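You operate a simulated robot arm through the tools that you are given. There is no shell and no other tool. Be economical: measure what you need, move in short steps, check, and stop when the job is done.

You run a simulated two-armed robot. Do the job below in one go: nothing can be reset, and whatever is moved stays where it is left.

JOB
Take the dish cloth from the hob worktop and lay it out flat on the oven worktop.

Only the result counts: the job must be done as asked and must still hold three seconds after the hand-in. Knocking over, shifting, dropping, spilling or breaking anything else fails it. Flat cloth is picked up by pressing the open fingertips on it (5 to 10 N) and closing them slowly along it; thin cloth reads only 2 to 8 mm in the jaws.

ROBOT AND FRAMES
Two 7-joint arms with three-finger grippers on one trunk, on a base that drives. Base frame: it is fixed to the floor where the robot stands at the start and does not move with it; the origin is under the middle of the robot, x ahead of it, y to its left, z up; the surface under the hand at the start is at about z = 910. Units: mm, degrees, N and s.
The left shoulder is at the start at [40, 154, 1015], the right one opposite. With the tool pointing down near the work surface each hand reaches from about 100 to 600 mm from the robot's upright axis, wherever it stands, measured 20 degrees to its own side. Places, roughly: oven worktop [600, 1000, 900]. Payload 2.69 kg a hand.
The tool frame of a hand sits at the grasp point between the pads (the TCP): z along the fingers, y along the line on which they close. The tips reach 29 mm beyond it. Largest opening 120 mm; the body of the gripper starts 78 mm behind the TCP.
Orientation is told as [roll, pitch, yaw] about the base's x, y, z axes, in that order, counted from this pose: with the fingers straight down and closing along the base's y, the tool's x points along the base's -x, its y along +y and its z along -z.

CONTROLS
- The arms move only by the tool jog_arm. It takes "left_deltas", "right_deltas" or both (then of equal length, played together; a hand with none holds still); each is a list of rows, each an object of numbers (a shift or turn left out is 0, a gripper value left out holds the last): "wx", "wy", "wz": the turn, a rotation vector about the base's x, y, z in units of 5 degrees (1.0 is 5 degrees); "tx", "ty", "tz": the shift along the base's x, y, z in units of 20 mm (1.0 is 20 mm); "jaw": the closure in counts, from 0 (fully open) to 255 (shut). In form: [{"wx": .., "wy": .., "wz": .., "tx": .., "ty": .., "tz": .., "jaw": ..}, ...]. A call has 1 to 20 rows; each row shifts and turns the commanded pose from where the row before left it. A call with a number of a shift or a turn outside -1 to 1 is refused whole. A row lasts 0.2 s, in which the tool goes at most 50 mm and 8.6 degrees; a call with a longer step from one row to the next is refused whole, and so is a gripper value outside its range. Where a pose cannot be reached the arm comes as near as it can. A force on the tool above 40 N (or 10 N above the force at the start of the call, whichever is more), or a blocked arm, ends the call early, and 0.2 s more pass. Each finger halts on what it meets, pressing with about 43 N; the grip force reading is that of the motor and also rises with nothing between the fingers. The clock runs only during rows and for 0.2 s after the last one: add rows that do not move to give the fingers time. The reply holds the time, the measured pose of the TCP, the force on the tool along the base axes, the opening and the grip force, in the units named above and with some noise, with the torque about the TCP (base axes, N m) and any sound that the robot's microphone picked up.
- Cameras (640 x 400 px; columns grow to the right, rows downward): "scene" is now at [147.4, 30, 1199.1]; the picture's right is [0.30, -0.95, 0.00], its down [-0.23, -0.07, -0.97] and it looks along [0.93, 0.30, -0.24] (base axes); focal length 214 px, centre (320, 200). "left" rides on the left gripper at [63, 0, -104] in its tool frame; the picture's right is [0.00, 1.00, 0.00], its down [-0.83, 0.00, -0.56] and it looks along [-0.56, 0.00, 0.83] (tool axes); focal length 275 px, centre (320, 200). "right" rides on the right gripper at [63, 0, -104] in its tool frame; the picture's right is [0.00, 1.00, 0.00], its down [-0.83, 0.00, -0.56] and it looks along [-0.56, 0.00, 0.83] (tool axes); focal length 275 px, centre (320, 200). There is no depth. A picture from a camera that has moved, and an enlarged one, comes with that camera's place and axes in the base frame and with its lens.
- get_image(camera): a new picture of that camera. It takes no simulated time.
- raise_lower(by): slides the trunk up (or, below 0, down) by that many mm; the arms and the scene camera ride with it, the base frame stays. It gives what a move gives, with no picture.
- roll_base(legs): drives the robot by 1 to 6 legs, each [ahead, left, turn to the left] in mm, mm and degrees, along the robot's own axes; the way and the turn of a leg run together, so that a leg with both is an arc; at most 1500 mm and 180 degrees a leg. The arms and the cameras ride along, it lands a little off, and it stops where it bumps. It gives what a move gives.
- turn_head(pan, tilt): turns the head with the scene camera to pan (to the left, within 80 degrees either way) and tilt (down, from -29 to 69), counted from straight ahead of the robot. It gives what a move gives.
- zoom(camera, box): a new picture of the part [left, top, right, bottom] of that camera's present view, enlarged. It takes no simulated time.
- finish_job(): hands the job in; it is judged then, once.

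Go step by step. Nothing tells you exact positions but the pictures and the camera data: compare them with the known pose of the tool, close in by small moves and look again before you grip or let go. The budget is 120 turns and 108 pictures, counting those below and the enlarged ones. Unless the task says otherwise, let go and move clear before handing in, and close with one line.

The tools are called as a command line: name --argument value ..., lists and objects as JSON in quotes. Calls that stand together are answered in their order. jog_arm: Moves the arms, as the interface text tells. Its arguments: {"type":"object","properties":{"left_deltas":{"type":"array"},"right_deltas":{"type":"array"}},"required":[]} The other tools are called the same way: raise_lower (by) slides the trunk up or down; roll_base (legs) drives the base; turn_head (pan, tilt) turns the head that bears the scene camera; get_image (camera) takes a picture; zoom (camera, box) takes an enlarged picture of a part of a camera's view; finish_job () hands the job in.

At the start:

```text
clock: 0.0
left_tool_pos: [388.3, 122.2, 1108.9]
left_tcp_rot: [0.0, 0.0, 0.0]
left_wrist_force: [0.6, -1.1, 0.5]
left_wrist_torque: [0.0, 0.01, 0.0]
left_width: 120.0
left_grasp_force: 0.1
right_tool_pos: [314.2, -137.4, 1142.8]
right_tcp_rot: [0.0, 0.0, -0.1]
right_wrist_force: [0.8, -0.5, 0.1]
right_wrist_torque: [-0.01, -0.01, 0.01]
right_width: 120.2
right_grasp_force: 0.2
trunk travel left (down, up): [-381.0, 57.0]
robot x, y, heading: [1.5, -0.6, -0.0]
head pan, tilt: [17.7, 13.8]
```

scene: 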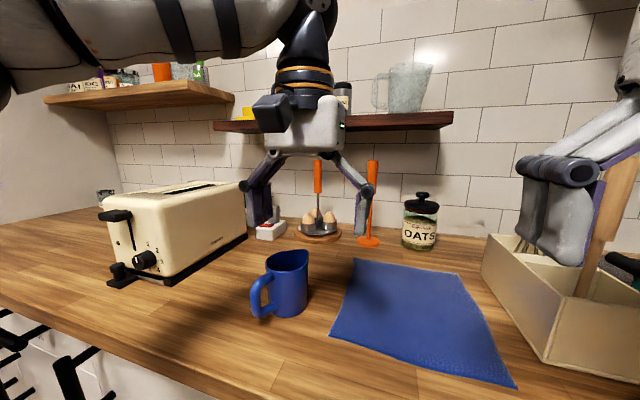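
right: 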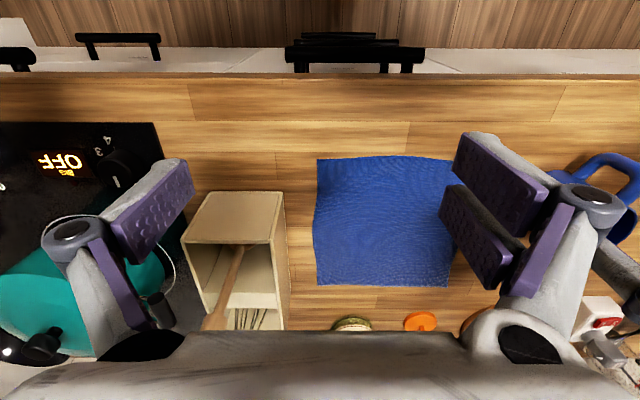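
left: 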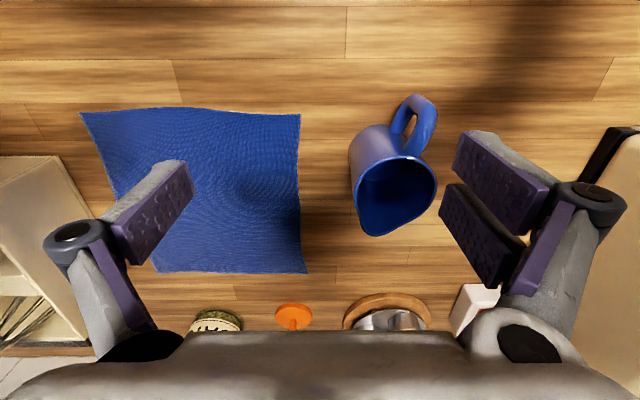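

The blue cloth lies flat at about x 415–672, y −142…100, with a mug close to its left edge. Next I look for the oven worktop on the left.

turn_head --pan 70 --tilt 25

get_image --camera "scene"

turn_head --pan 0 --tilt 50

get_image --camera "scene"

```text
clock: 1.2
left_tool_pos: [386.7, 120.6, 1109.8]
left_tcp_rot: [0.0, 0.0, -0.1]
left_wrist_force: [-0.4, -0.6, 0.1]
left_wrist_torque: [0.02, -0.01, 0.0]
left_width: 120.0
left_grasp_force: 0.1
right_tool_pos: [314.8, -137.0, 1142.4]
right_tcp_rot: [0.0, 0.0, 0.0]
right_wrist_force: [0.4, 0.8, -0.4]
right_wrist_torque: [0.02, 0.01, 0.02]
right_width: 119.8
right_grasp_force: 0.0
trunk travel left (down, up): [-381.0, 57.0]
robot x, y, heading: [3.4, 1.7, -0.2]
head pan, tilt: [70.0, 25.0]
```

```text
104 pictures are left
camera scene: at [90.0, 88.1, 1181.0], right [0.94, -0.34, 0.0], down [-0.14, -0.4, -0.91], along [0.31, 0.85, -0.42], focal length 214 px, centre (320, 200)
```

scene: 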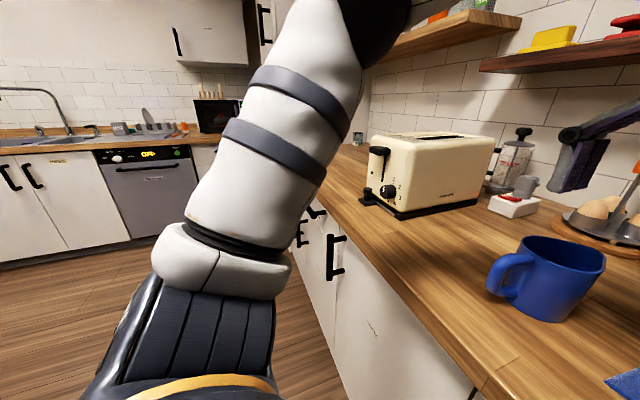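

```text
clock: 2.6
left_tool_pos: [387.6, 121.9, 1109.0]
left_tcp_rot: [0.0, 0.1, 0.0]
left_wrist_force: [-0.2, 0.2, 1.2]
left_wrist_torque: [-0.02, 0.0, -0.02]
left_width: 120.1
left_grasp_force: 0.1
right_tool_pos: [314.3, -137.3, 1142.6]
right_tcp_rot: [0.0, -0.1, 0.0]
right_wrist_force: [0.4, 0.0, -0.3]
right_wrist_torque: [0.0, 0.0, 0.0]
right_width: 120.0
right_grasp_force: 0.1
trunk travel left (down, up): [-381.0, 57.0]
robot x, y, heading: [0.8, 1.2, -0.0]
head pan, tilt: [0.0, 50.0]
```

```text
103 pictures are left
camera scene: at [135.4, 1.7, 1143.5], right [0.0, -1.0, 0.0], down [-0.77, 0.0, -0.64], along [0.64, 0.0, -0.77], focal length 214 px, centre (320, 200)
```

scene: 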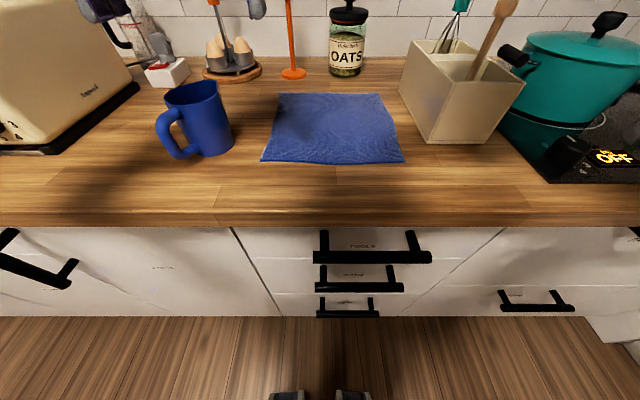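

The destination lies past the toaster; I'll grasp the near edge of the cloth with both hands first. I position both hands above the near corners at half opening.

jog_arm --left_deltas '[{"tx": 0.5, "ty": -0.7, "jaw": 60}, {"tx": 0.5, "ty": -0.8, "jaw": 110}, {"tx": 0.5, "ty": -0.8, "jaw": 140}, {"tx": 0.5, "ty": -0.8, "jaw": 145}, {"tz": -1}, {"tz": -1}, {"tz": -1}, {}]' --right_deltas '[{"tx": 0.8, "ty": 0.25, "jaw": 60}, {"tx": 0.8, "ty": 0.25, "jaw": 110}, {"tx": 0.8, "ty": 0.25, "jaw": 140}, {"tx": 0.8, "ty": 0.25, "jaw": 145, "tz": -0.7}, {"tx": 0.8, "ty": 0.25, "tz": -1}, {"tx": 0.8, "ty": 0.25, "tz": -1}, {"tx": 0.9, "ty": 0.25, "tz": -1}, {"tz": -1}]'

get_image --camera "left"

get_image --camera "right"

get_image --camera "scene"

```text
clock: 4.4
left_tool_pos: [427.5, 59.4, 1049.9]
left_tcp_rot: [0.0, 0.0, 0.0]
left_wrist_force: [0.2, 1.1, -0.4]
left_wrist_torque: [-0.03, 0.03, 0.01]
left_width: 52.0
left_grasp_force: 0.1
right_tool_pos: [429.8, -104.7, 1049.4]
right_tcp_rot: [0.0, 0.1, -0.1]
right_wrist_force: [-0.5, 0.3, 0.1]
right_wrist_torque: [0.01, 0.02, 0.0]
right_width: 51.8
right_grasp_force: 0.0
trunk travel left (down, up): [-381.0, 57.0]
robot x, y, heading: [1.4, -4.4, -0.1]
head pan, tilt: [0.0, 50.0]
```

```text
102 pictures are left
camera left: at [363.7, 59.1, 1153.5], right [0.0, 1.0, 0.0], down [0.83, 0.0, 0.56], along [0.56, 0.0, -0.83], focal length 275 px, centre (320, 200)
```

left: 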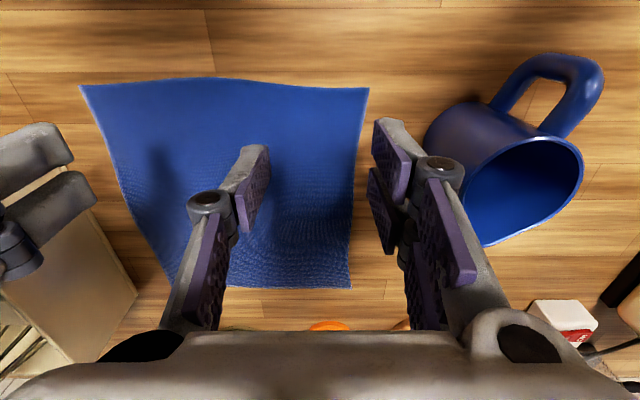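

```text
101 pictures are left
camera right: at [364.0, -105.0, 1153.9], right [0.0, 1.0, 0.0], down [0.83, 0.0, 0.56], along [0.56, 0.0, -0.83], focal length 275 px, centre (320, 200)
```

right: 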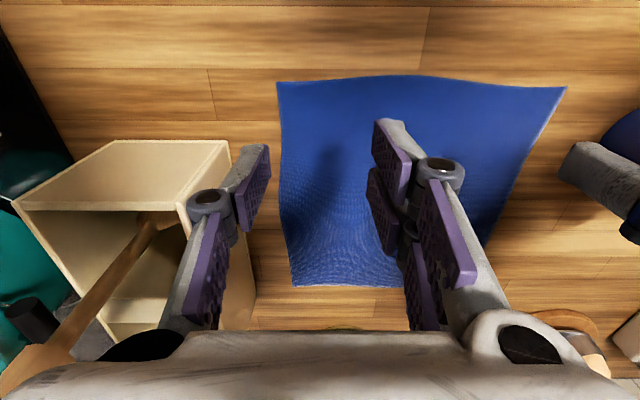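

```text
100 pictures are left
camera scene: at [135.3, 1.3, 1143.5], right [0.0, -1.0, 0.0], down [-0.77, 0.0, -0.64], along [0.64, 0.0, -0.77], focal length 214 px, centre (320, 200)
```

scene: 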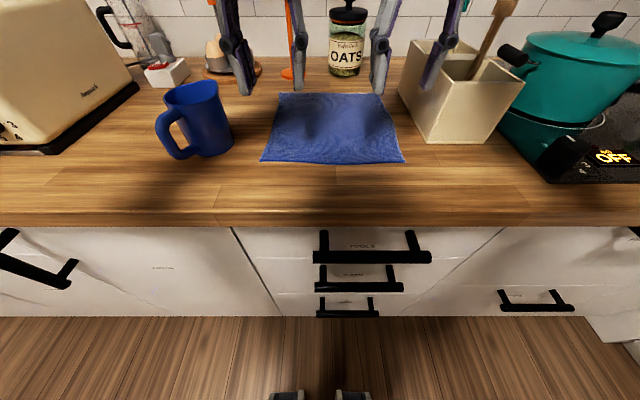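

Both hands sit over the near edge with clearance to the mug and the utensil box. Now I lower them to just above the cloth.

jog_arm --left_deltas '[{"tz": -1}, {"tz": -1}, {"tz": -1}, {"tz": -1}, {"tz": -0.9}, {}]' --right_deltas '[{"tz": -1, "ty": 0.2}, {"tz": -1}, {"tz": -1}, {"tz": -1}, {"tz": -0.9}, {}]'

get_image --camera "left"

get_image --camera "right"

```text
clock: 5.8
left_tool_pos: [426.4, 59.8, 951.0]
left_tcp_rot: [0.1, 0.0, 0.2]
left_wrist_force: [0.3, -0.2, 0.4]
left_wrist_torque: [-0.01, -0.02, -0.02]
left_width: 51.7
left_grasp_force: 0.1
right_tool_pos: [429.9, -98.8, 951.1]
right_tcp_rot: [-0.1, 0.0, 0.0]
right_wrist_force: [0.2, 0.1, -0.3]
right_wrist_torque: [-0.01, -0.03, 0.01]
right_width: 51.7
right_grasp_force: 0.1
trunk travel left (down, up): [-381.0, 57.0]
robot x, y, heading: [0.8, 0.5, -0.1]
head pan, tilt: [0.0, 50.0]
```

```text
99 pictures are left
camera left: at [363.3, 59.5, 1055.3], right [0.0, 1.0, 0.0], down [0.83, 0.0, 0.56], along [0.56, 0.0, -0.83], focal length 275 px, centre (320, 200)
```

left: 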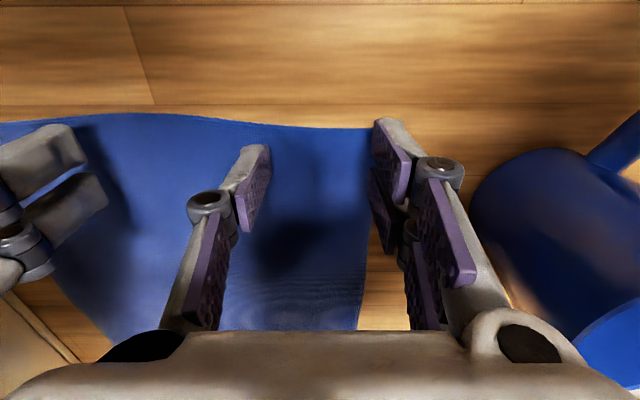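

```text
98 pictures are left
camera right: at [364.3, -97.8, 1055.7], right [0.0, 1.0, 0.0], down [0.83, 0.0, 0.56], along [0.56, 0.0, -0.83], focal length 275 px, centre (320, 200)
```

right: 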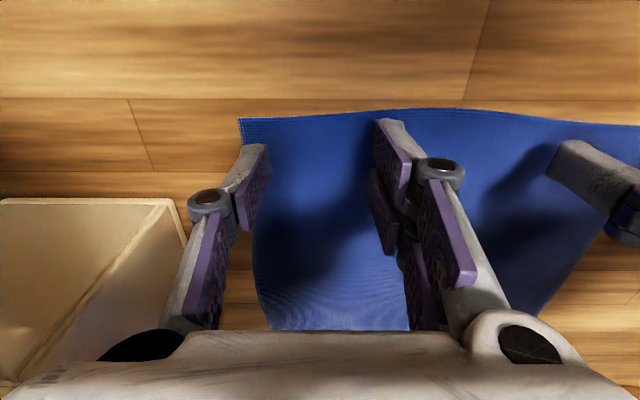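

The left outer finger is right at the cloth's side edge, so I shift the left hand 10 mm inward and the right hand 4 mm inward. Then I descend in small steps until contact.

jog_arm --left_deltas '[{"ty": -0.5, "tx": 0.1}, {"tz": -0.2}, {"tz": -0.1}, {"tz": -0.1}, {}]' --right_deltas '[{"ty": 0.2}, {"tz": -0.2}, {"tz": -0.1}, {"tz": -0.1}, {}]'

```text
clock: 7.0
left_tool_pos: [430.0, 49.0, 943.1]
left_tcp_rot: [-0.1, -0.1, 0.0]
left_wrist_force: [0.3, 0.6, -0.8]
left_wrist_torque: [-0.02, 0.03, 0.01]
left_width: 51.6
left_grasp_force: 0.0
right_tool_pos: [429.0, -93.3, 943.1]
right_tcp_rot: [0.0, 0.0, 0.0]
right_wrist_force: [0.8, 0.0, 0.0]
right_wrist_torque: [-0.01, 0.01, -0.03]
right_width: 51.5
right_grasp_force: 0.0
trunk travel left (down, up): [-381.0, 57.0]
robot x, y, heading: [-0.5, -1.0, -0.0]
head pan, tilt: [0.0, 50.0]
```

jog_arm --left_deltas '[{"tz": -0.1}, {"tz": -0.1}, {}]' --right_deltas '[{"tz": -0.1}, {"tz": -0.1}, {}]'

```text
clock: 7.8
left_tool_pos: [427.7, 49.8, 939.3]
left_tcp_rot: [0.0, 0.0, 0.0]
left_wrist_force: [1.0, 0.0, 6.4]
left_wrist_torque: [0.06, -0.04, -0.02]
left_width: 51.9
left_grasp_force: 0.3
right_tool_pos: [428.1, -93.7, 938.3]
right_tcp_rot: [0.0, -0.1, -0.1]
right_wrist_force: [0.7, -0.6, 4.7]
right_wrist_torque: [0.05, 0.02, -0.02]
right_width: 51.8
right_grasp_force: 0.4
trunk travel left (down, up): [-381.0, 57.0]
robot x, y, heading: [2.1, -1.7, -0.1]
head pan, tilt: [0.0, 50.0]
```

Both hands press with about 5–6 N. I close slowly halfway and check the forces.

jog_arm --left_deltas '[{"jaw": 152}, {"jaw": 159}, {"jaw": 166}, {"jaw": 173}, {"jaw": 180}, {"jaw": 187}, {}]' --right_deltas '[{"jaw": 152, "tz": -0.03}, {"jaw": 159}, {"jaw": 166}, {"jaw": 173}, {"jaw": 180}, {"jaw": 187}, {}]'

get_image --camera "left"

get_image --camera "right"

```text
clock: 9.4
left_tool_pos: [427.1, 50.9, 940.0]
left_tcp_rot: [0.0, -0.2, 0.0]
left_wrist_force: [1.7, -2.1, 15.1]
left_wrist_torque: [0.0, -0.03, -0.01]
left_width: 32.3
left_grasp_force: 0.1
right_tool_pos: [428.2, -94.8, 939.6]
right_tcp_rot: [0.0, -0.2, 0.0]
right_wrist_force: [1.7, 0.7, 23.6]
right_wrist_torque: [0.38, 0.11, -0.09]
right_width: 32.3
right_grasp_force: 0.5
trunk travel left (down, up): [-381.0, 57.0]
robot x, y, heading: [-0.8, 0.2, -0.1]
head pan, tilt: [0.0, 50.0]
```

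```text
97 pictures are left
camera left: at [363.7, 49.9, 1044.0], right [0.0, 1.0, 0.0], down [0.83, 0.0, 0.56], along [0.56, 0.0, -0.83], focal length 275 px, centre (320, 200)
```

left: 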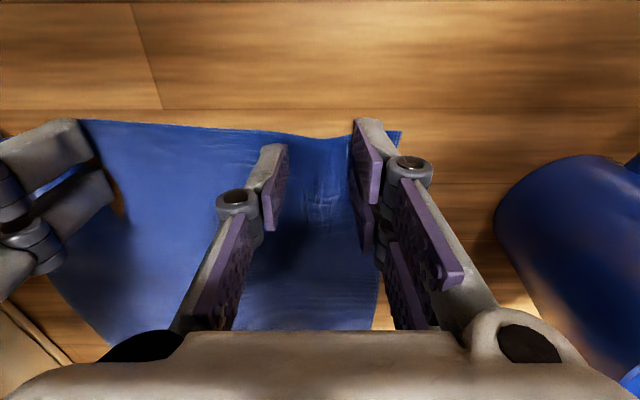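

```text
96 pictures are left
camera right: at [362.1, -93.9, 1044.1], right [0.0, 1.0, 0.0], down [0.83, 0.0, 0.56], along [0.56, 0.0, -0.83], focal length 275 px, centre (320, 200)
```

right: 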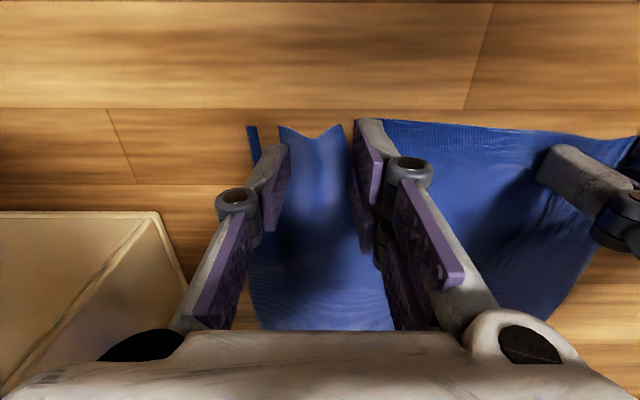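

The cloth is bunching up between the fingers and the press force has risen. I ease up slightly and keep closing.

jog_arm --left_deltas '[{"tz": 0.04, "jaw": 192}, {"jaw": 198, "tz": 0.01}, {"jaw": 204, "tz": 0.01}, {"jaw": 210, "tz": 0.01}, {}]' --right_deltas '[{"tz": 0.08, "jaw": 192}, {"jaw": 198, "tz": 0.01}, {"jaw": 204, "tz": 0.01}, {"jaw": 210, "tz": 0.01}, {}]'

```text
clock: 10.6
left_tool_pos: [429.5, 49.4, 940.3]
left_tcp_rot: [0.0, -0.1, 0.0]
left_wrist_force: [-0.4, -0.3, -0.2]
left_wrist_torque: [-0.01, 0.01, -0.03]
left_width: 21.0
left_grasp_force: 0.0
right_tool_pos: [428.6, -94.5, 939.8]
right_tcp_rot: [-0.1, 0.0, 0.0]
right_wrist_force: [-2.3, -1.6, 6.3]
right_wrist_torque: [-0.03, 0.09, 0.05]
right_width: 20.0
right_grasp_force: 0.1
trunk travel left (down, up): [-381.0, 57.0]
robot x, y, heading: [-1.1, 1.2, 0.1]
head pan, tilt: [0.0, 50.0]
```

jog_arm --left_deltas '[{"tz": -0.05}, {}]'

get_image --camera "left"

get_image --camera "right"

```text
clock: 11.2
left_tool_pos: [429.7, 48.2, 939.3]
left_tcp_rot: [-0.1, -0.1, -0.1]
left_wrist_force: [-1.2, 0.0, 5.4]
left_wrist_torque: [0.0, -0.02, 0.01]
left_width: 21.0
left_grasp_force: 0.0
right_tool_pos: [428.6, -95.2, 940.0]
right_tcp_rot: [0.0, 0.1, 0.1]
right_wrist_force: [0.4, -0.1, 1.1]
right_wrist_torque: [0.01, 0.01, 0.01]
right_width: 21.1
right_grasp_force: 0.1
trunk travel left (down, up): [-381.0, 57.0]
robot x, y, heading: [1.7, -1.9, 0.2]
head pan, tilt: [0.0, 50.0]
```

```text
95 pictures are left
camera left: at [365.3, 49.6, 1044.0], right [0.0, 1.0, 0.0], down [0.83, 0.0, 0.56], along [0.56, 0.0, -0.83], focal length 275 px, centre (320, 200)
```

left: 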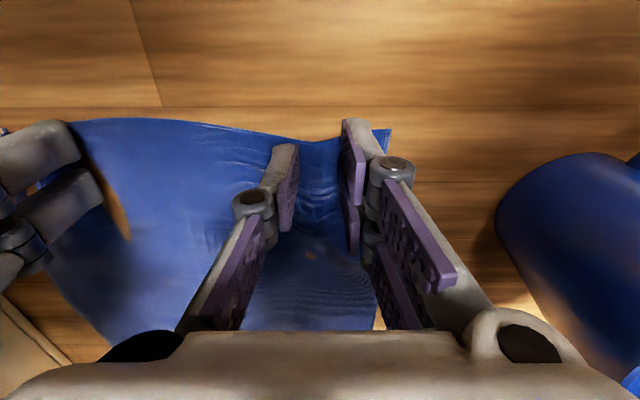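

```text
94 pictures are left
camera right: at [364.2, -94.1, 1044.7], right [0.0, 1.0, 0.0], down [0.83, 0.0, 0.56], along [0.56, 0.0, -0.83], focal length 275 px, centre (320, 200)
```

right: 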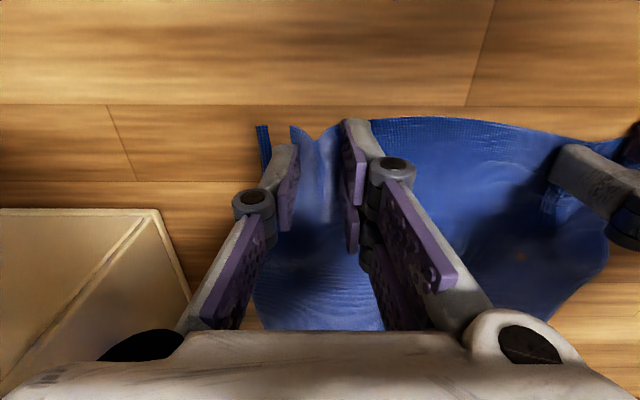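

Both hands have a fold between the pads. I close the rest of the way under light pressure.

jog_arm --left_deltas '[{"jaw": 217}, {"jaw": 224}, {"jaw": 231}, {"jaw": 238}, {"jaw": 246}, {"jaw": 255}, {}, {}]' --right_deltas '[{"jaw": 217, "tz": -0.03}, {"jaw": 224}, {"jaw": 231}, {"jaw": 238}, {"jaw": 246}, {"jaw": 255}, {}, {}]'

get_image --camera "left"

get_image --camera "right"

```text
clock: 13.0
left_tool_pos: [428.7, 50.6, 938.5]
left_tcp_rot: [0.0, -0.1, 0.0]
left_wrist_force: [0.4, 0.3, -0.1]
left_wrist_torque: [0.04, 0.0, 0.0]
left_width: 0.0
left_grasp_force: 28.9
right_tool_pos: [429.6, -94.9, 939.5]
right_tcp_rot: [0.1, 0.0, 0.0]
right_wrist_force: [1.0, -2.1, 0.5]
right_wrist_torque: [0.18, 0.04, -0.09]
right_width: 1.7
right_grasp_force: 29.5
trunk travel left (down, up): [-381.0, 57.0]
robot x, y, heading: [1.8, 0.2, -0.0]
head pan, tilt: [0.0, 50.0]
```

```text
93 pictures are left
camera left: at [365.5, 49.6, 1043.7], right [0.0, 1.0, 0.0], down [0.83, 0.0, 0.56], along [0.56, 0.0, -0.83], focal length 275 px, centre (320, 200)
```

left: 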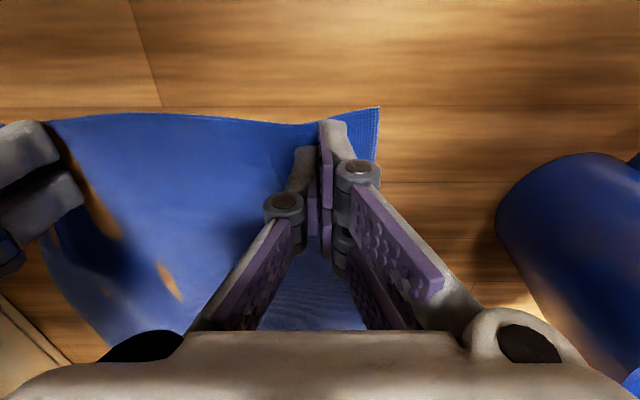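

```text
92 pictures are left
camera right: at [364.1, -94.4, 1044.2], right [0.0, 1.0, 0.0], down [0.83, 0.0, 0.56], along [0.56, 0.0, -0.83], focal length 275 px, centre (320, 200)
```

right: 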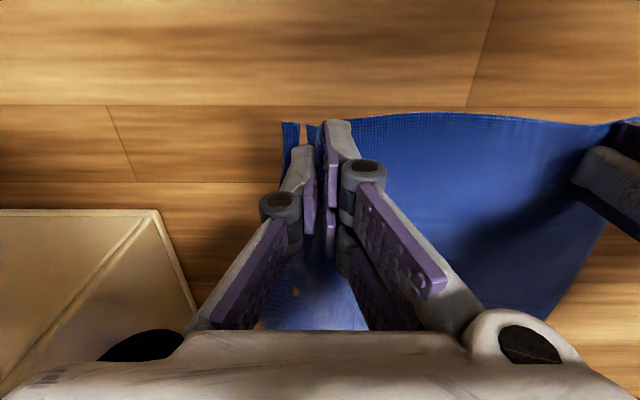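

The right hand holds the cloth (1.7 mm), but the left one slipped out. I reopen the left hand and repeat with more pressure towards the end.

jog_arm --left_deltas '[{"tz": 0.6}, {"jaw": 200}, {"jaw": 145}, {"jaw": 140}, {}, {"tz": -0.3}, {"tz": -0.1}, {"tz": -0.1}, {"tz": -0.1}, {}]'

get_image --camera "left"

```text
clock: 15.2
left_tool_pos: [429.8, 50.5, 939.9]
left_tcp_rot: [0.0, 0.0, -0.1]
left_wrist_force: [-0.7, -0.3, 0.1]
left_wrist_torque: [0.01, -0.02, 0.02]
left_width: 54.3
left_grasp_force: 0.0
right_tool_pos: [428.8, -93.0, 939.3]
right_tcp_rot: [0.2, 0.1, 0.0]
right_wrist_force: [-1.2, 2.9, 3.4]
right_wrist_torque: [-0.46, -0.2, -0.02]
right_width: 2.0
right_grasp_force: 32.0
trunk travel left (down, up): [-381.0, 57.0]
robot x, y, heading: [-2.5, 0.3, 0.1]
head pan, tilt: [0.0, 50.0]
```

```text
91 pictures are left
camera left: at [366.2, 49.8, 1043.7], right [0.0, 1.0, 0.0], down [0.83, 0.0, 0.56], along [0.56, 0.0, -0.83], focal length 275 px, centre (320, 200)
```

left: 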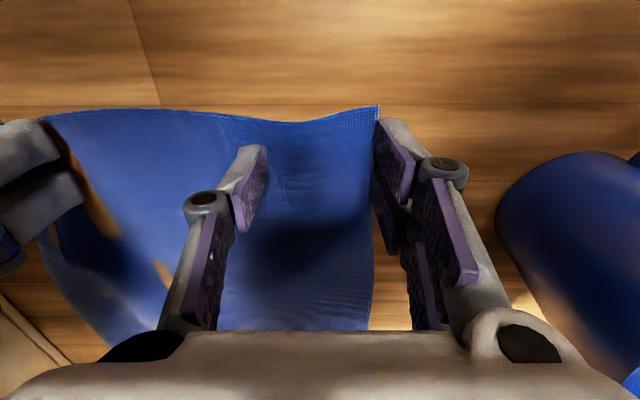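

The cloth corner is now near y≈77, so I move the left hand 13 mm inward before pressing again.

jog_arm --left_deltas '[{"tz": 0.3}, {"ty": -0.65, "jaw": 150}, {}, {"tz": -0.3}, {"tz": -0.07}, {}]'

```text
clock: 16.6
left_tool_pos: [429.5, 36.9, 938.3]
left_tcp_rot: [0.0, -0.2, 0.1]
left_wrist_force: [-0.2, -1.7, 8.6]
left_wrist_torque: [0.02, 0.0, -0.01]
left_width: 49.5
left_grasp_force: 0.0
right_tool_pos: [429.1, -95.3, 939.8]
right_tcp_rot: [0.0, 0.0, 0.0]
right_wrist_force: [0.0, 1.5, -0.6]
right_wrist_torque: [0.04, 0.04, 0.0]
right_width: 3.7
right_grasp_force: 32.2
trunk travel left (down, up): [-381.0, 57.0]
robot x, y, heading: [-1.6, -0.5, 0.1]
head pan, tilt: [0.0, 50.0]
```

jog_arm --left_deltas '[{"jaw": 157}, {"jaw": 164}, {"jaw": 171}, {"jaw": 178}, {"jaw": 185}, {}]'

```text
clock: 18.0
left_tool_pos: [429.0, 36.8, 940.4]
left_tcp_rot: [-0.1, -0.1, 0.0]
left_wrist_force: [2.1, -1.3, 25.3]
left_wrist_torque: [0.05, -0.03, -0.02]
left_width: 33.4
left_grasp_force: 0.4
right_tool_pos: [428.0, -94.2, 939.8]
right_tcp_rot: [0.0, -0.1, 0.0]
right_wrist_force: [0.4, 3.8, 1.9]
right_wrist_torque: [0.13, 0.0, -0.04]
right_width: 1.6
right_grasp_force: 29.7
trunk travel left (down, up): [-381.0, 57.0]
robot x, y, heading: [-2.2, 0.6, -0.0]
head pan, tilt: [0.0, 50.0]
```

jog_arm --left_deltas '[{"tz": 0.03, "jaw": 190}, {"tz": 0.02, "jaw": 196}, {"jaw": 202}, {"jaw": 208}, {}]'

```text
clock: 19.2
left_tool_pos: [427.8, 37.8, 939.2]
left_tcp_rot: [-0.1, 0.0, 0.0]
left_wrist_force: [-0.8, -1.6, 18.8]
left_wrist_torque: [0.0, 0.02, 0.01]
left_width: 21.2
left_grasp_force: 0.1
right_tool_pos: [428.5, -94.8, 939.5]
right_tcp_rot: [0.1, -0.1, 0.0]
right_wrist_force: [-0.5, 3.4, -0.7]
right_wrist_torque: [0.08, 0.03, 0.02]
right_width: 4.0
right_grasp_force: 35.6
trunk travel left (down, up): [-381.0, 57.0]
robot x, y, heading: [0.2, -0.1, 0.1]
head pan, tilt: [0.0, 50.0]
```

jog_arm --left_deltas '[{"tz": 0.03, "jaw": 214}, {"jaw": 220}, {"jaw": 226}, {"jaw": 231}, {}]'

get_image --camera "left"

```text
clock: 20.4
left_tool_pos: [429.6, 36.6, 939.5]
left_tcp_rot: [0.0, 0.1, 0.0]
left_wrist_force: [1.0, -8.0, 3.8]
left_wrist_torque: [-0.26, -0.04, 0.02]
left_width: 12.2
left_grasp_force: 7.6
right_tool_pos: [428.5, -95.2, 937.9]
right_tcp_rot: [-0.1, 0.0, -0.1]
right_wrist_force: [-0.9, 9.7, -1.6]
right_wrist_torque: [0.25, -0.03, 0.07]
right_width: 3.9
right_grasp_force: 31.9
trunk travel left (down, up): [-381.0, 57.0]
robot x, y, heading: [0.4, 3.0, -0.1]
head pan, tilt: [0.0, 50.0]
```

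```text
90 pictures are left
camera left: at [365.6, 36.9, 1043.6], right [0.0, 1.0, 0.0], down [0.83, 0.0, 0.56], along [0.56, 0.0, -0.83], focal length 275 px, centre (320, 200)
```

left: 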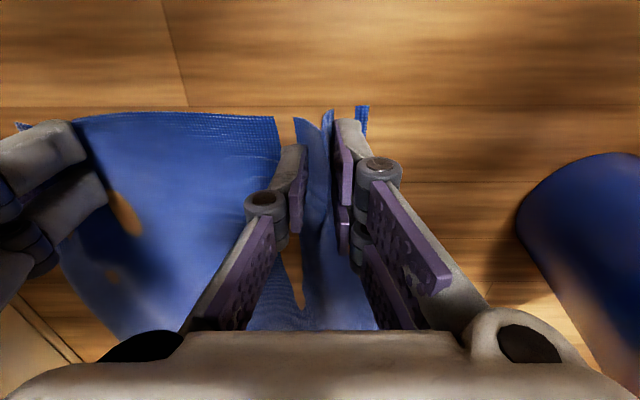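

There is a good fold in the left jaws and some sideways tension. I close fully, moving the left hand 4 mm inward.

jog_arm --left_deltas '[{"ty": -0.1, "jaw": 236}, {"ty": -0.1, "jaw": 242}, {"jaw": 249}, {"jaw": 255}, {}, {}]'

get_image --camera "left"

```text
clock: 21.8
left_tool_pos: [430.2, 32.0, 938.9]
left_tcp_rot: [-0.2, -0.1, 0.0]
left_wrist_force: [0.8, -17.4, 0.2]
left_wrist_torque: [-0.26, -0.03, 0.02]
left_width: 3.4
left_grasp_force: 32.1
right_tool_pos: [428.7, -94.4, 939.8]
right_tcp_rot: [0.1, 0.0, 0.0]
right_wrist_force: [-2.5, 18.0, -0.7]
right_wrist_torque: [0.34, 0.05, 0.06]
right_width: 3.8
right_grasp_force: 34.7
trunk travel left (down, up): [-381.0, 57.0]
robot x, y, heading: [-1.2, 0.4, 0.1]
head pan, tilt: [0.0, 50.0]
```

```text
89 pictures are left
camera left: at [365.9, 32.5, 1043.9], right [0.0, 1.0, 0.0], down [0.83, 0.0, 0.56], along [0.56, 0.0, -0.83], focal length 275 px, centre (320, 200)
```

left: 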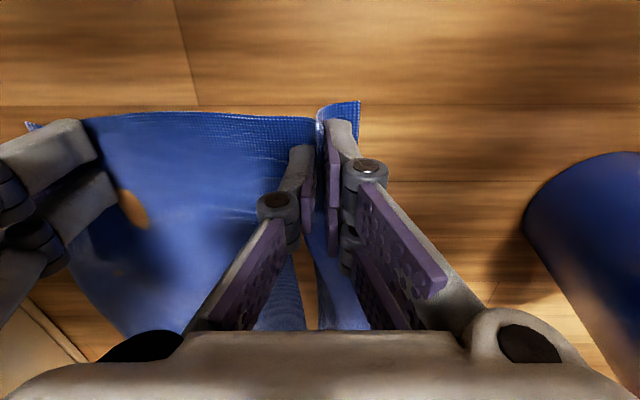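

Both hands now grip the cloth (3.4 and 3.8 mm). I lift straight up together and look.

jog_arm --left_deltas '[{"tz": 0.5}, {"tz": 0.7}, {"tz": 0.8}, {"tz": 0.8}, {"tz": 0.8}, {"tz": 0.8}, {"tz": 0.8}, {"tz": 0.8}, {}]' --right_deltas '[{"tz": 0.5}, {"tz": 0.7}, {"tz": 0.8}, {"tz": 0.8}, {"tz": 0.8}, {"tz": 0.8}, {"tz": 0.8}, {"tz": 0.8}, {}]'

get_image --camera "scene"

```text
clock: 23.8
left_tool_pos: [429.7, 31.8, 1058.5]
left_tcp_rot: [0.0, 0.0, 0.0]
left_wrist_force: [1.9, -22.1, -0.3]
left_wrist_torque: [-0.59, -0.05, 0.02]
left_width: 2.5
left_grasp_force: 32.0
right_tool_pos: [430.9, -93.9, 1060.0]
right_tcp_rot: [0.1, 0.0, 0.0]
right_wrist_force: [-0.8, 20.1, 1.9]
right_wrist_torque: [0.73, 0.12, 0.1]
right_width: 1.9
right_grasp_force: 30.9
trunk travel left (down, up): [-381.0, 57.0]
robot x, y, heading: [-0.8, -0.2, -0.2]
head pan, tilt: [0.0, 50.0]
```

```text
88 pictures are left
camera scene: at [135.5, 1.7, 1143.5], right [0.0, -1.0, 0.0], down [-0.77, 0.0, -0.64], along [0.64, 0.0, -0.77], focal length 214 px, centre (320, 200)
```

scene: 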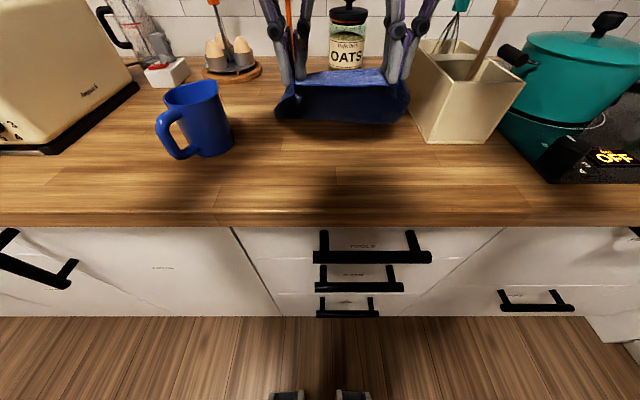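

The cloth hangs from both hands but is strained (20 N) between them. I tilt the hands slightly outward so that the tips come together and relieve it.

jog_arm --left_deltas '[{"wx": -0.5}, {"wx": -0.5}, {"ty": -0.1}, {}]' --right_deltas '[{"wx": 0.5}, {"wx": 0.5}, {"ty": 0.1}, {}]'

get_image --camera "right"

get_image --camera "left"

```text
clock: 24.8
left_tool_pos: [429.4, 32.0, 1058.6]
left_tcp_rot: [-4.9, 0.0, 0.1]
left_wrist_force: [0.7, 0.0, -0.1]
left_wrist_torque: [0.06, -0.01, -0.07]
left_width: 4.7
left_grasp_force: 37.9
right_tool_pos: [430.2, -92.2, 1059.9]
right_tcp_rot: [4.9, 0.1, 0.0]
right_wrist_force: [-0.5, 3.0, -1.3]
right_wrist_torque: [0.04, 0.0, 0.0]
right_width: 3.8
right_grasp_force: 32.1
trunk travel left (down, up): [-381.0, 57.0]
robot x, y, heading: [-1.5, 5.1, -0.2]
head pan, tilt: [0.0, 50.0]
```

```text
87 pictures are left
camera right: at [364.9, -101.4, 1163.7], right [0.0, 1.0, 0.09], down [0.83, -0.04, 0.55], along [0.56, 0.07, -0.83], focal length 275 px, centre (320, 200)
```

right: 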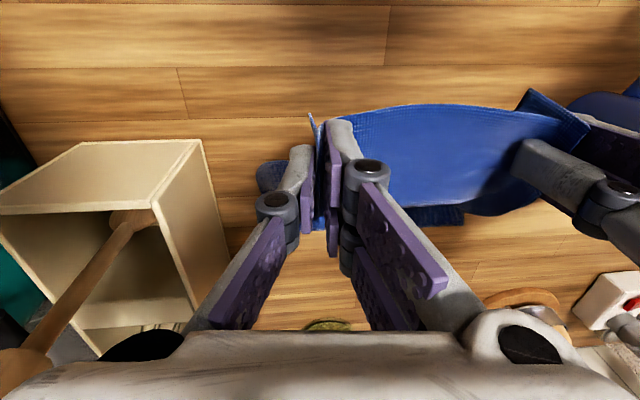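

```text
86 pictures are left
camera left: at [366.6, 40.6, 1162.8], right [0.0, 1.0, -0.09], down [0.83, 0.05, 0.55], along [0.56, -0.07, -0.83], focal length 275 px, centre (320, 200)
```

left: 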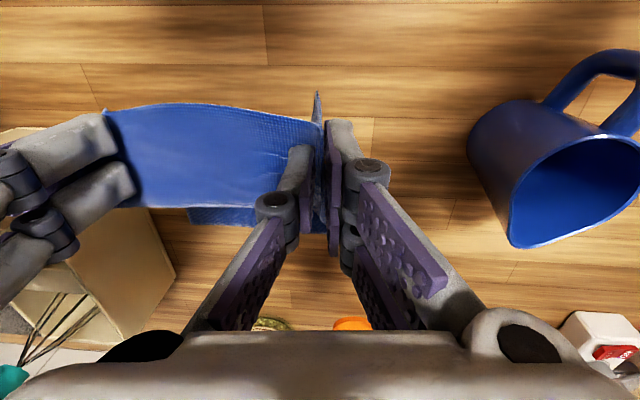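

Tension is gone and both grips read about 4 mm. I lift further, back away from the counter and look left to the oven worktop.

jog_arm --left_deltas '[{"tz": 0.8}, {"tz": 0.9}, {"tz": 0.9}, {"tz": 0.9}, {"tz": 0.9}, {"tz": 0.9}, {"tz": 0.9}, {"tz": 0.8}, {}]' --right_deltas '[{"tz": 0.8}, {"tz": 0.9}, {"tz": 0.9}, {"tz": 0.9}, {"tz": 0.9}, {"tz": 0.9}, {"tz": 0.9}, {"tz": 0.8}, {}]'

roll_base --legs '[[-200, 0, 0], [-150, 0, 0]]'

turn_head --pan 45 --tilt 25

get_image --camera "scene"

```text
clock: 26.8
left_tool_pos: [425.3, 33.2, 1163.3]
left_tcp_rot: [-5.1, -0.2, 0.0]
left_wrist_force: [0.5, -2.7, -0.1]
left_wrist_torque: [-0.13, -0.03, 0.0]
left_width: 3.2
left_grasp_force: 29.8
left hand out of reach, approached as far as the arm can: row 6, 7, 8
right_tool_pos: [428.7, -93.6, 1175.9]
right_tcp_rot: [5.0, 0.0, 0.0]
right_wrist_force: [0.7, 2.1, 0.5]
right_wrist_torque: [0.15, -0.02, 0.04]
right_width: 3.3
right_grasp_force: 30.2
right hand out of reach, approached as far as the arm can: row 7, 8
trunk travel left (down, up): [-381.0, 57.0]
robot x, y, heading: [2.7, -2.5, 0.1]
head pan, tilt: [0.0, 50.0]
```

```text
clock: 29.4
left_tool_pos: [72.6, 33.8, 1163.1]
left_tcp_rot: [-5.1, -0.2, 0.0]
left_wrist_force: [0.2, -3.4, -0.2]
left_wrist_torque: [-0.08, -0.04, 0.0]
left_width: 3.8
left_grasp_force: 35.2
right_tool_pos: [77.4, -92.4, 1174.4]
right_tcp_rot: [5.0, 0.0, 0.0]
right_wrist_force: [0.3, 1.3, 0.9]
right_wrist_torque: [0.15, 0.0, -0.02]
right_width: 3.8
right_grasp_force: 30.4
trunk travel left (down, up): [-381.0, 57.0]
robot x, y, heading: [-347.7, -2.4, -0.3]
head pan, tilt: [0.0, 50.0]
```

```text
clock: 30.5
left_tool_pos: [73.7, 32.3, 1162.3]
left_tcp_rot: [-5.1, -0.1, 0.0]
left_wrist_force: [1.1, -2.9, 1.5]
left_wrist_torque: [-0.02, 0.02, 0.01]
left_width: 1.6
left_grasp_force: 29.3
right_tool_pos: [79.2, -93.2, 1175.0]
right_tcp_rot: [5.0, -0.1, -0.1]
right_wrist_force: [-0.4, -1.0, 0.4]
right_wrist_torque: [-0.54, -0.07, -0.02]
right_width: 3.1
right_grasp_force: 30.9
trunk travel left (down, up): [-381.0, 57.0]
robot x, y, heading: [-351.4, 1.3, -0.2]
head pan, tilt: [45.0, 25.0]
```

```text
85 pictures are left
camera scene: at [-227.2, 67.2, 1180.9], right [0.71, -0.71, 0.0], down [-0.3, -0.3, -0.91], along [0.64, 0.64, -0.42], focal length 214 px, centre (320, 200)
```

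scene: 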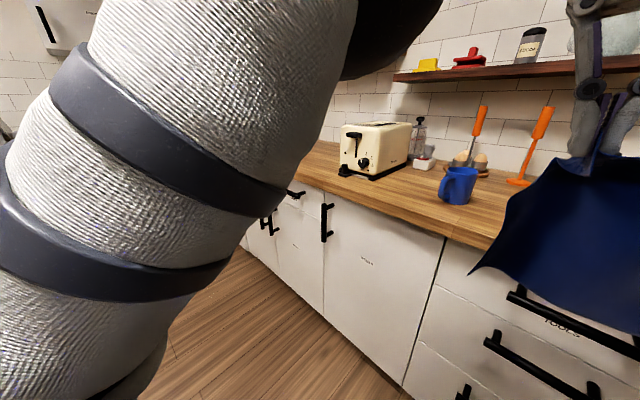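

The cloth hangs spread between the hands. I strafe left past the toaster in clear floor space and look at the worktop there.

roll_base --legs '[[0, 500, 0], [0, 450, 0]]'

turn_head --pan 0 --tilt 30

get_image --camera "scene"

get_image --camera "left"

```text
clock: 38.4
left_tool_pos: [73.5, 975.7, 1162.4]
left_tcp_rot: [-5.1, -0.2, 0.2]
left_wrist_force: [0.4, 0.2, -0.5]
left_wrist_torque: [-0.06, -0.03, -0.06]
left_width: 2.2
left_grasp_force: 29.9
right_tool_pos: [77.5, 849.7, 1174.6]
right_tcp_rot: [5.0, -0.1, 0.3]
right_wrist_force: [-1.0, 3.1, -1.2]
right_wrist_torque: [0.01, 0.04, -0.01]
right_width: 3.8
right_grasp_force: 34.4
trunk travel left (down, up): [-381.0, 57.0]
robot x, y, heading: [-349.5, 940.4, 0.1]
head pan, tilt: [45.0, 25.0]
```

```text
clock: 39.5
left_tool_pos: [72.3, 975.3, 1162.5]
left_tcp_rot: [-5.1, -0.1, 0.3]
left_wrist_force: [0.0, -0.4, -0.8]
left_wrist_torque: [0.01, 0.0, 0.01]
left_width: 1.8
left_grasp_force: 29.8
right_tool_pos: [77.3, 850.9, 1175.2]
right_tcp_rot: [4.9, -0.1, 0.3]
right_wrist_force: [-0.3, 6.2, -4.0]
right_wrist_torque: [0.69, -0.05, -0.01]
right_width: 2.8
right_grasp_force: 30.1
trunk travel left (down, up): [-381.0, 57.0]
robot x, y, heading: [-349.3, 940.0, 0.2]
head pan, tilt: [0.0, 30.0]
```

```text
84 pictures are left
camera scene: at [-202.8, 943.8, 1173.0], right [0.0, -1.0, 0.0], down [-0.5, 0.0, -0.87], along [0.87, 0.0, -0.5], focal length 214 px, centre (320, 200)
```

scene: 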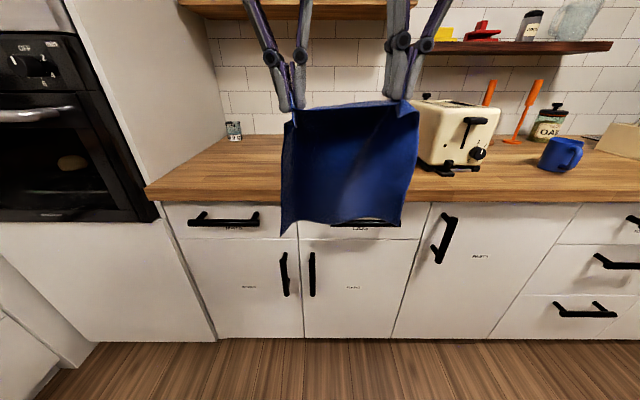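

```text
83 pictures are left
camera left: at [9.7, 984.7, 1266.3], right [0.0, 1.0, -0.09], down [0.83, 0.05, 0.56], along [0.56, -0.07, -0.83], focal length 275 px, centre (320, 200)
```

left: 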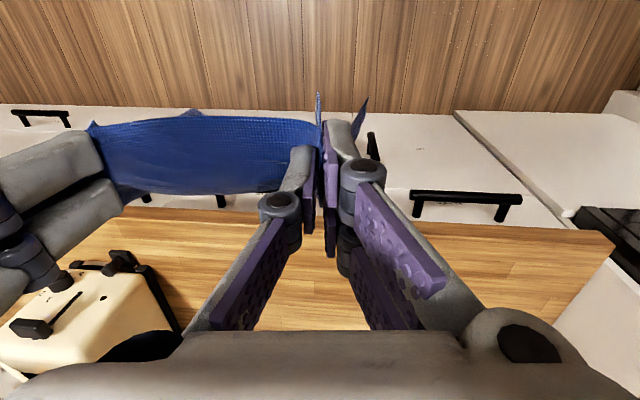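

The oven worktop is clear between the toaster (y≈640) and the oven cabinet (y≈1390). I raise the trunk, shift a little further left, draw the hands in and drive up to the counter to lay the cloth edge-first, moving away from me.

raise_lower --by 55

roll_base --legs '[[0, 60, 0]]'

jog_arm --left_deltas '[{"tx": -0.5}, {"tx": -0.7}, {"tx": -0.7}, {"tx": -0.7}, {}]' --right_deltas '[{"tx": -0.5}, {"tx": -0.7}, {"tx": -0.7}, {"tx": -0.7}, {}]'

```text
clock: 40.5
left_tool_pos: [6.7, 976.3, 1290.7]
left_tcp_rot: [-5.1, -11.5, 0.3]
left_wrist_force: [1.4, -1.5, -1.9]
left_wrist_torque: [-0.06, 0.09, -0.01]
left_width: 3.4
left_grasp_force: 30.6
right_tool_pos: [9.6, 849.1, 1303.6]
right_tcp_rot: [5.1, -11.3, 0.3]
right_wrist_force: [0.8, 2.9, -0.1]
right_wrist_torque: [0.05, 0.08, -0.07]
right_width: 2.0
right_grasp_force: 31.8
trunk travel left (down, up): [-436.0, 2.0]
robot x, y, heading: [-352.9, 942.8, 0.1]
head pan, tilt: [0.0, 30.0]
```

```text
clock: 41.6
left_tool_pos: [6.2, 1036.4, 1292.4]
left_tcp_rot: [-5.2, -11.6, 0.3]
left_wrist_force: [0.3, -4.0, 0.8]
left_wrist_torque: [-0.16, 0.01, -0.02]
left_width: 3.5
left_grasp_force: 35.4
right_tool_pos: [7.3, 911.0, 1304.7]
right_tcp_rot: [5.1, -11.5, 0.3]
right_wrist_force: [0.8, 11.0, -1.9]
right_wrist_torque: [0.04, -0.36, 0.0]
right_width: 2.2
right_grasp_force: 31.8
trunk travel left (down, up): [-436.0, 2.0]
robot x, y, heading: [-349.2, 999.3, 0.1]
head pan, tilt: [0.0, 30.0]
```

```text
clock: 42.8
left_tool_pos: [-46.9, 1035.8, 1292.6]
left_tcp_rot: [-5.2, -11.6, 0.3]
left_wrist_force: [0.5, -5.8, 1.8]
left_wrist_torque: [-0.34, 0.01, -0.01]
left_width: 2.5
left_grasp_force: 31.3
right_tool_pos: [-44.1, 908.4, 1305.2]
right_tcp_rot: [5.2, -11.5, 0.2]
right_wrist_force: [-0.8, 3.6, -0.6]
right_wrist_torque: [0.25, 0.02, 0.01]
right_width: 2.6
right_grasp_force: 29.7
trunk travel left (down, up): [-436.0, 2.0]
robot x, y, heading: [-353.0, 1000.1, 0.4]
head pan, tilt: [0.0, 30.0]
```

Raising the trunk also leans it back, so I'll drive in raised and then lower it, which brings the hands forward and down. First I draw the hands in a bit and level them.

jog_arm --left_deltas '[{"tx": -0.6}, {"tx": -0.6}, {"tx": -0.6}, {"tx": -0.6}, {}]' --right_deltas '[{"tx": -0.6, "tz": -0.3}, {"tx": -0.6, "tz": -0.3}, {"tx": -0.6}, {"tx": -0.6}, {}]'

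roll_base --legs '[[250, 0, 0], [150, 0, 0]]'

turn_head --pan 0 --tilt 50

get_image --camera "scene"

get_image --camera "left"

```text
clock: 43.4
left_tool_pos: [-63.1, 1039.0, 1294.3]
left_tcp_rot: [-5.8, -11.8, 1.0]
left_wrist_force: [11.9, -4.8, 7.3]
left_wrist_torque: [0.21, 2.04, 0.06]
left_width: 2.3
left_grasp_force: 30.7
right_tool_pos: [-65.1, 910.8, 1295.5]
right_tcp_rot: [5.1, -11.6, 0.3]
right_wrist_force: [0.8, 5.0, -0.3]
right_wrist_torque: [0.42, 0.1, 0.11]
right_width: 3.6
right_grasp_force: 37.1
trunk travel left (down, up): [-436.0, 2.0]
robot x, y, heading: [-351.6, 1002.0, 0.3]
head pan, tilt: [0.0, 30.0]
stopped in row 2 (left hand): the force on the tool passed its limit at 67 N (the readings are from after the stop); the commanded pose is now the measured one
```

```text
clock: 46.2
left_tool_pos: [331.9, 1038.4, 1294.7]
left_tcp_rot: [-5.6, -11.8, 0.7]
left_wrist_force: [2.4, -8.1, -1.5]
left_wrist_torque: [-0.09, -0.05, 0.15]
left_width: 2.0
left_grasp_force: 30.3
right_tool_pos: [330.1, 910.6, 1295.3]
right_tcp_rot: [5.2, -11.6, 0.0]
right_wrist_force: [0.7, 4.4, 0.9]
right_wrist_torque: [0.44, -0.03, 0.11]
right_width: 1.5
right_grasp_force: 29.7
trunk travel left (down, up): [-436.0, 2.0]
robot x, y, heading: [43.6, 1003.2, 0.2]
head pan, tilt: [0.0, 30.0]
```

```text
clock: 47.0
left_tool_pos: [333.1, 1039.3, 1292.9]
left_tcp_rot: [-5.8, -11.7, 0.8]
left_wrist_force: [16.5, -2.5, -1.1]
left_wrist_torque: [-0.62, 1.42, -0.24]
left_width: 3.5
left_grasp_force: 35.0
right_tool_pos: [330.4, 910.7, 1295.0]
right_tcp_rot: [5.3, -11.5, 0.1]
right_wrist_force: [-0.1, 8.0, 1.1]
right_wrist_torque: [0.17, 0.0, 0.03]
right_width: 1.7
right_grasp_force: 32.3
trunk travel left (down, up): [-436.0, 2.0]
robot x, y, heading: [47.0, 1002.2, -0.0]
head pan, tilt: [0.0, 50.0]
```

```text
82 pictures are left
camera scene: at [137.6, 1005.8, 1233.2], right [0.02, -1.0, 0.0], down [-0.52, -0.01, -0.86], along [0.86, 0.01, -0.52], focal length 214 px, centre (320, 200)
```

scene: 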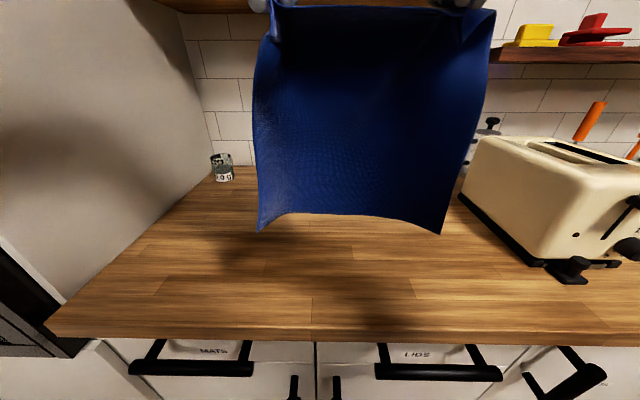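

```text
81 pictures are left
camera left: at [250.5, 1049.0, 1382.6], right [0.01, 0.99, -0.1], down [0.7, 0.06, 0.71], along [0.71, -0.08, -0.7], focal length 275 px, centre (320, 200)
```

left: 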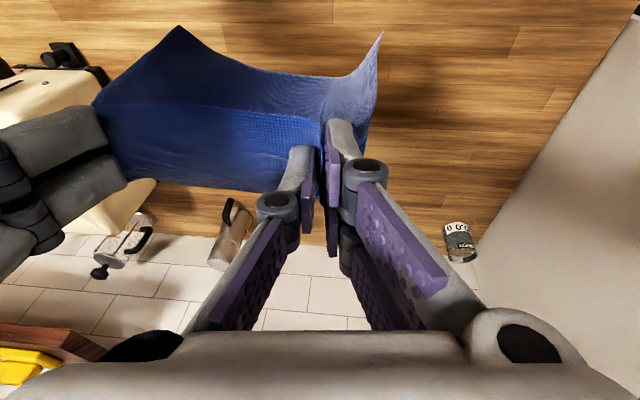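

The cloth hangs over the clear worktop. I move the hands forward a little away from the body and lower the trunk again.

jog_arm --left_deltas '[{"tx": 0.5}, {"tx": 0.5}, {}]' --right_deltas '[{"tx": 0.5}, {"tx": 0.5}, {}]'

raise_lower --by -45

get_image --camera "scene"

```text
clock: 47.8
left_tool_pos: [351.5, 1039.3, 1296.6]
left_tcp_rot: [-5.7, -11.8, 0.6]
left_wrist_force: [0.4, -2.3, -2.1]
left_wrist_torque: [-0.13, -0.03, 0.0]
left_width: 3.2
left_grasp_force: 32.1
right_tool_pos: [349.7, 910.9, 1294.8]
right_tcp_rot: [5.2, -11.6, 0.2]
right_wrist_force: [-0.8, 4.4, 0.5]
right_wrist_torque: [0.14, 0.03, 0.0]
right_width: 4.1
right_grasp_force: 30.0
trunk travel left (down, up): [-436.0, 2.0]
robot x, y, heading: [46.2, 999.7, 0.0]
head pan, tilt: [0.0, 50.0]
```

```text
clock: 48.7
left_tool_pos: [367.8, 1038.7, 1234.1]
left_tcp_rot: [-5.7, -9.3, 0.7]
left_wrist_force: [0.9, -8.5, -0.6]
left_wrist_torque: [-0.27, -0.05, 0.1]
left_width: 1.9
left_grasp_force: 31.3
right_tool_pos: [382.1, 910.6, 1220.5]
right_tcp_rot: [5.4, -6.7, 0.1]
right_wrist_force: [-2.4, 10.3, 0.8]
right_wrist_torque: [0.12, -0.01, -0.02]
right_width: 3.8
right_grasp_force: 35.8
trunk travel left (down, up): [-391.0, 47.0]
robot x, y, heading: [46.5, 1004.1, -0.1]
head pan, tilt: [0.0, 50.0]
```

```text
80 pictures are left
camera scene: at [172.5, 1004.4, 1155.8], right [0.0, -1.0, 0.0], down [-0.77, 0.0, -0.64], along [0.64, 0.0, -0.77], focal length 214 px, centre (320, 200)
```

scene: 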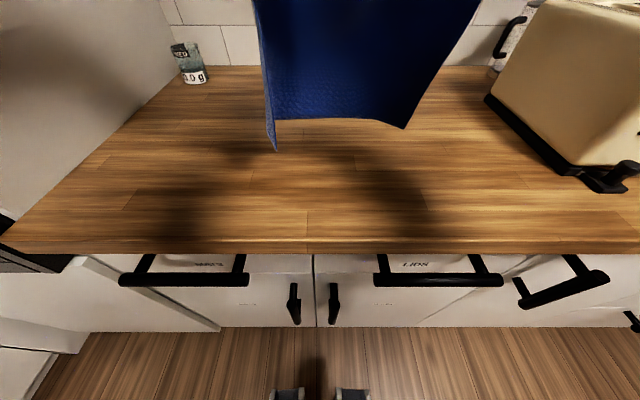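

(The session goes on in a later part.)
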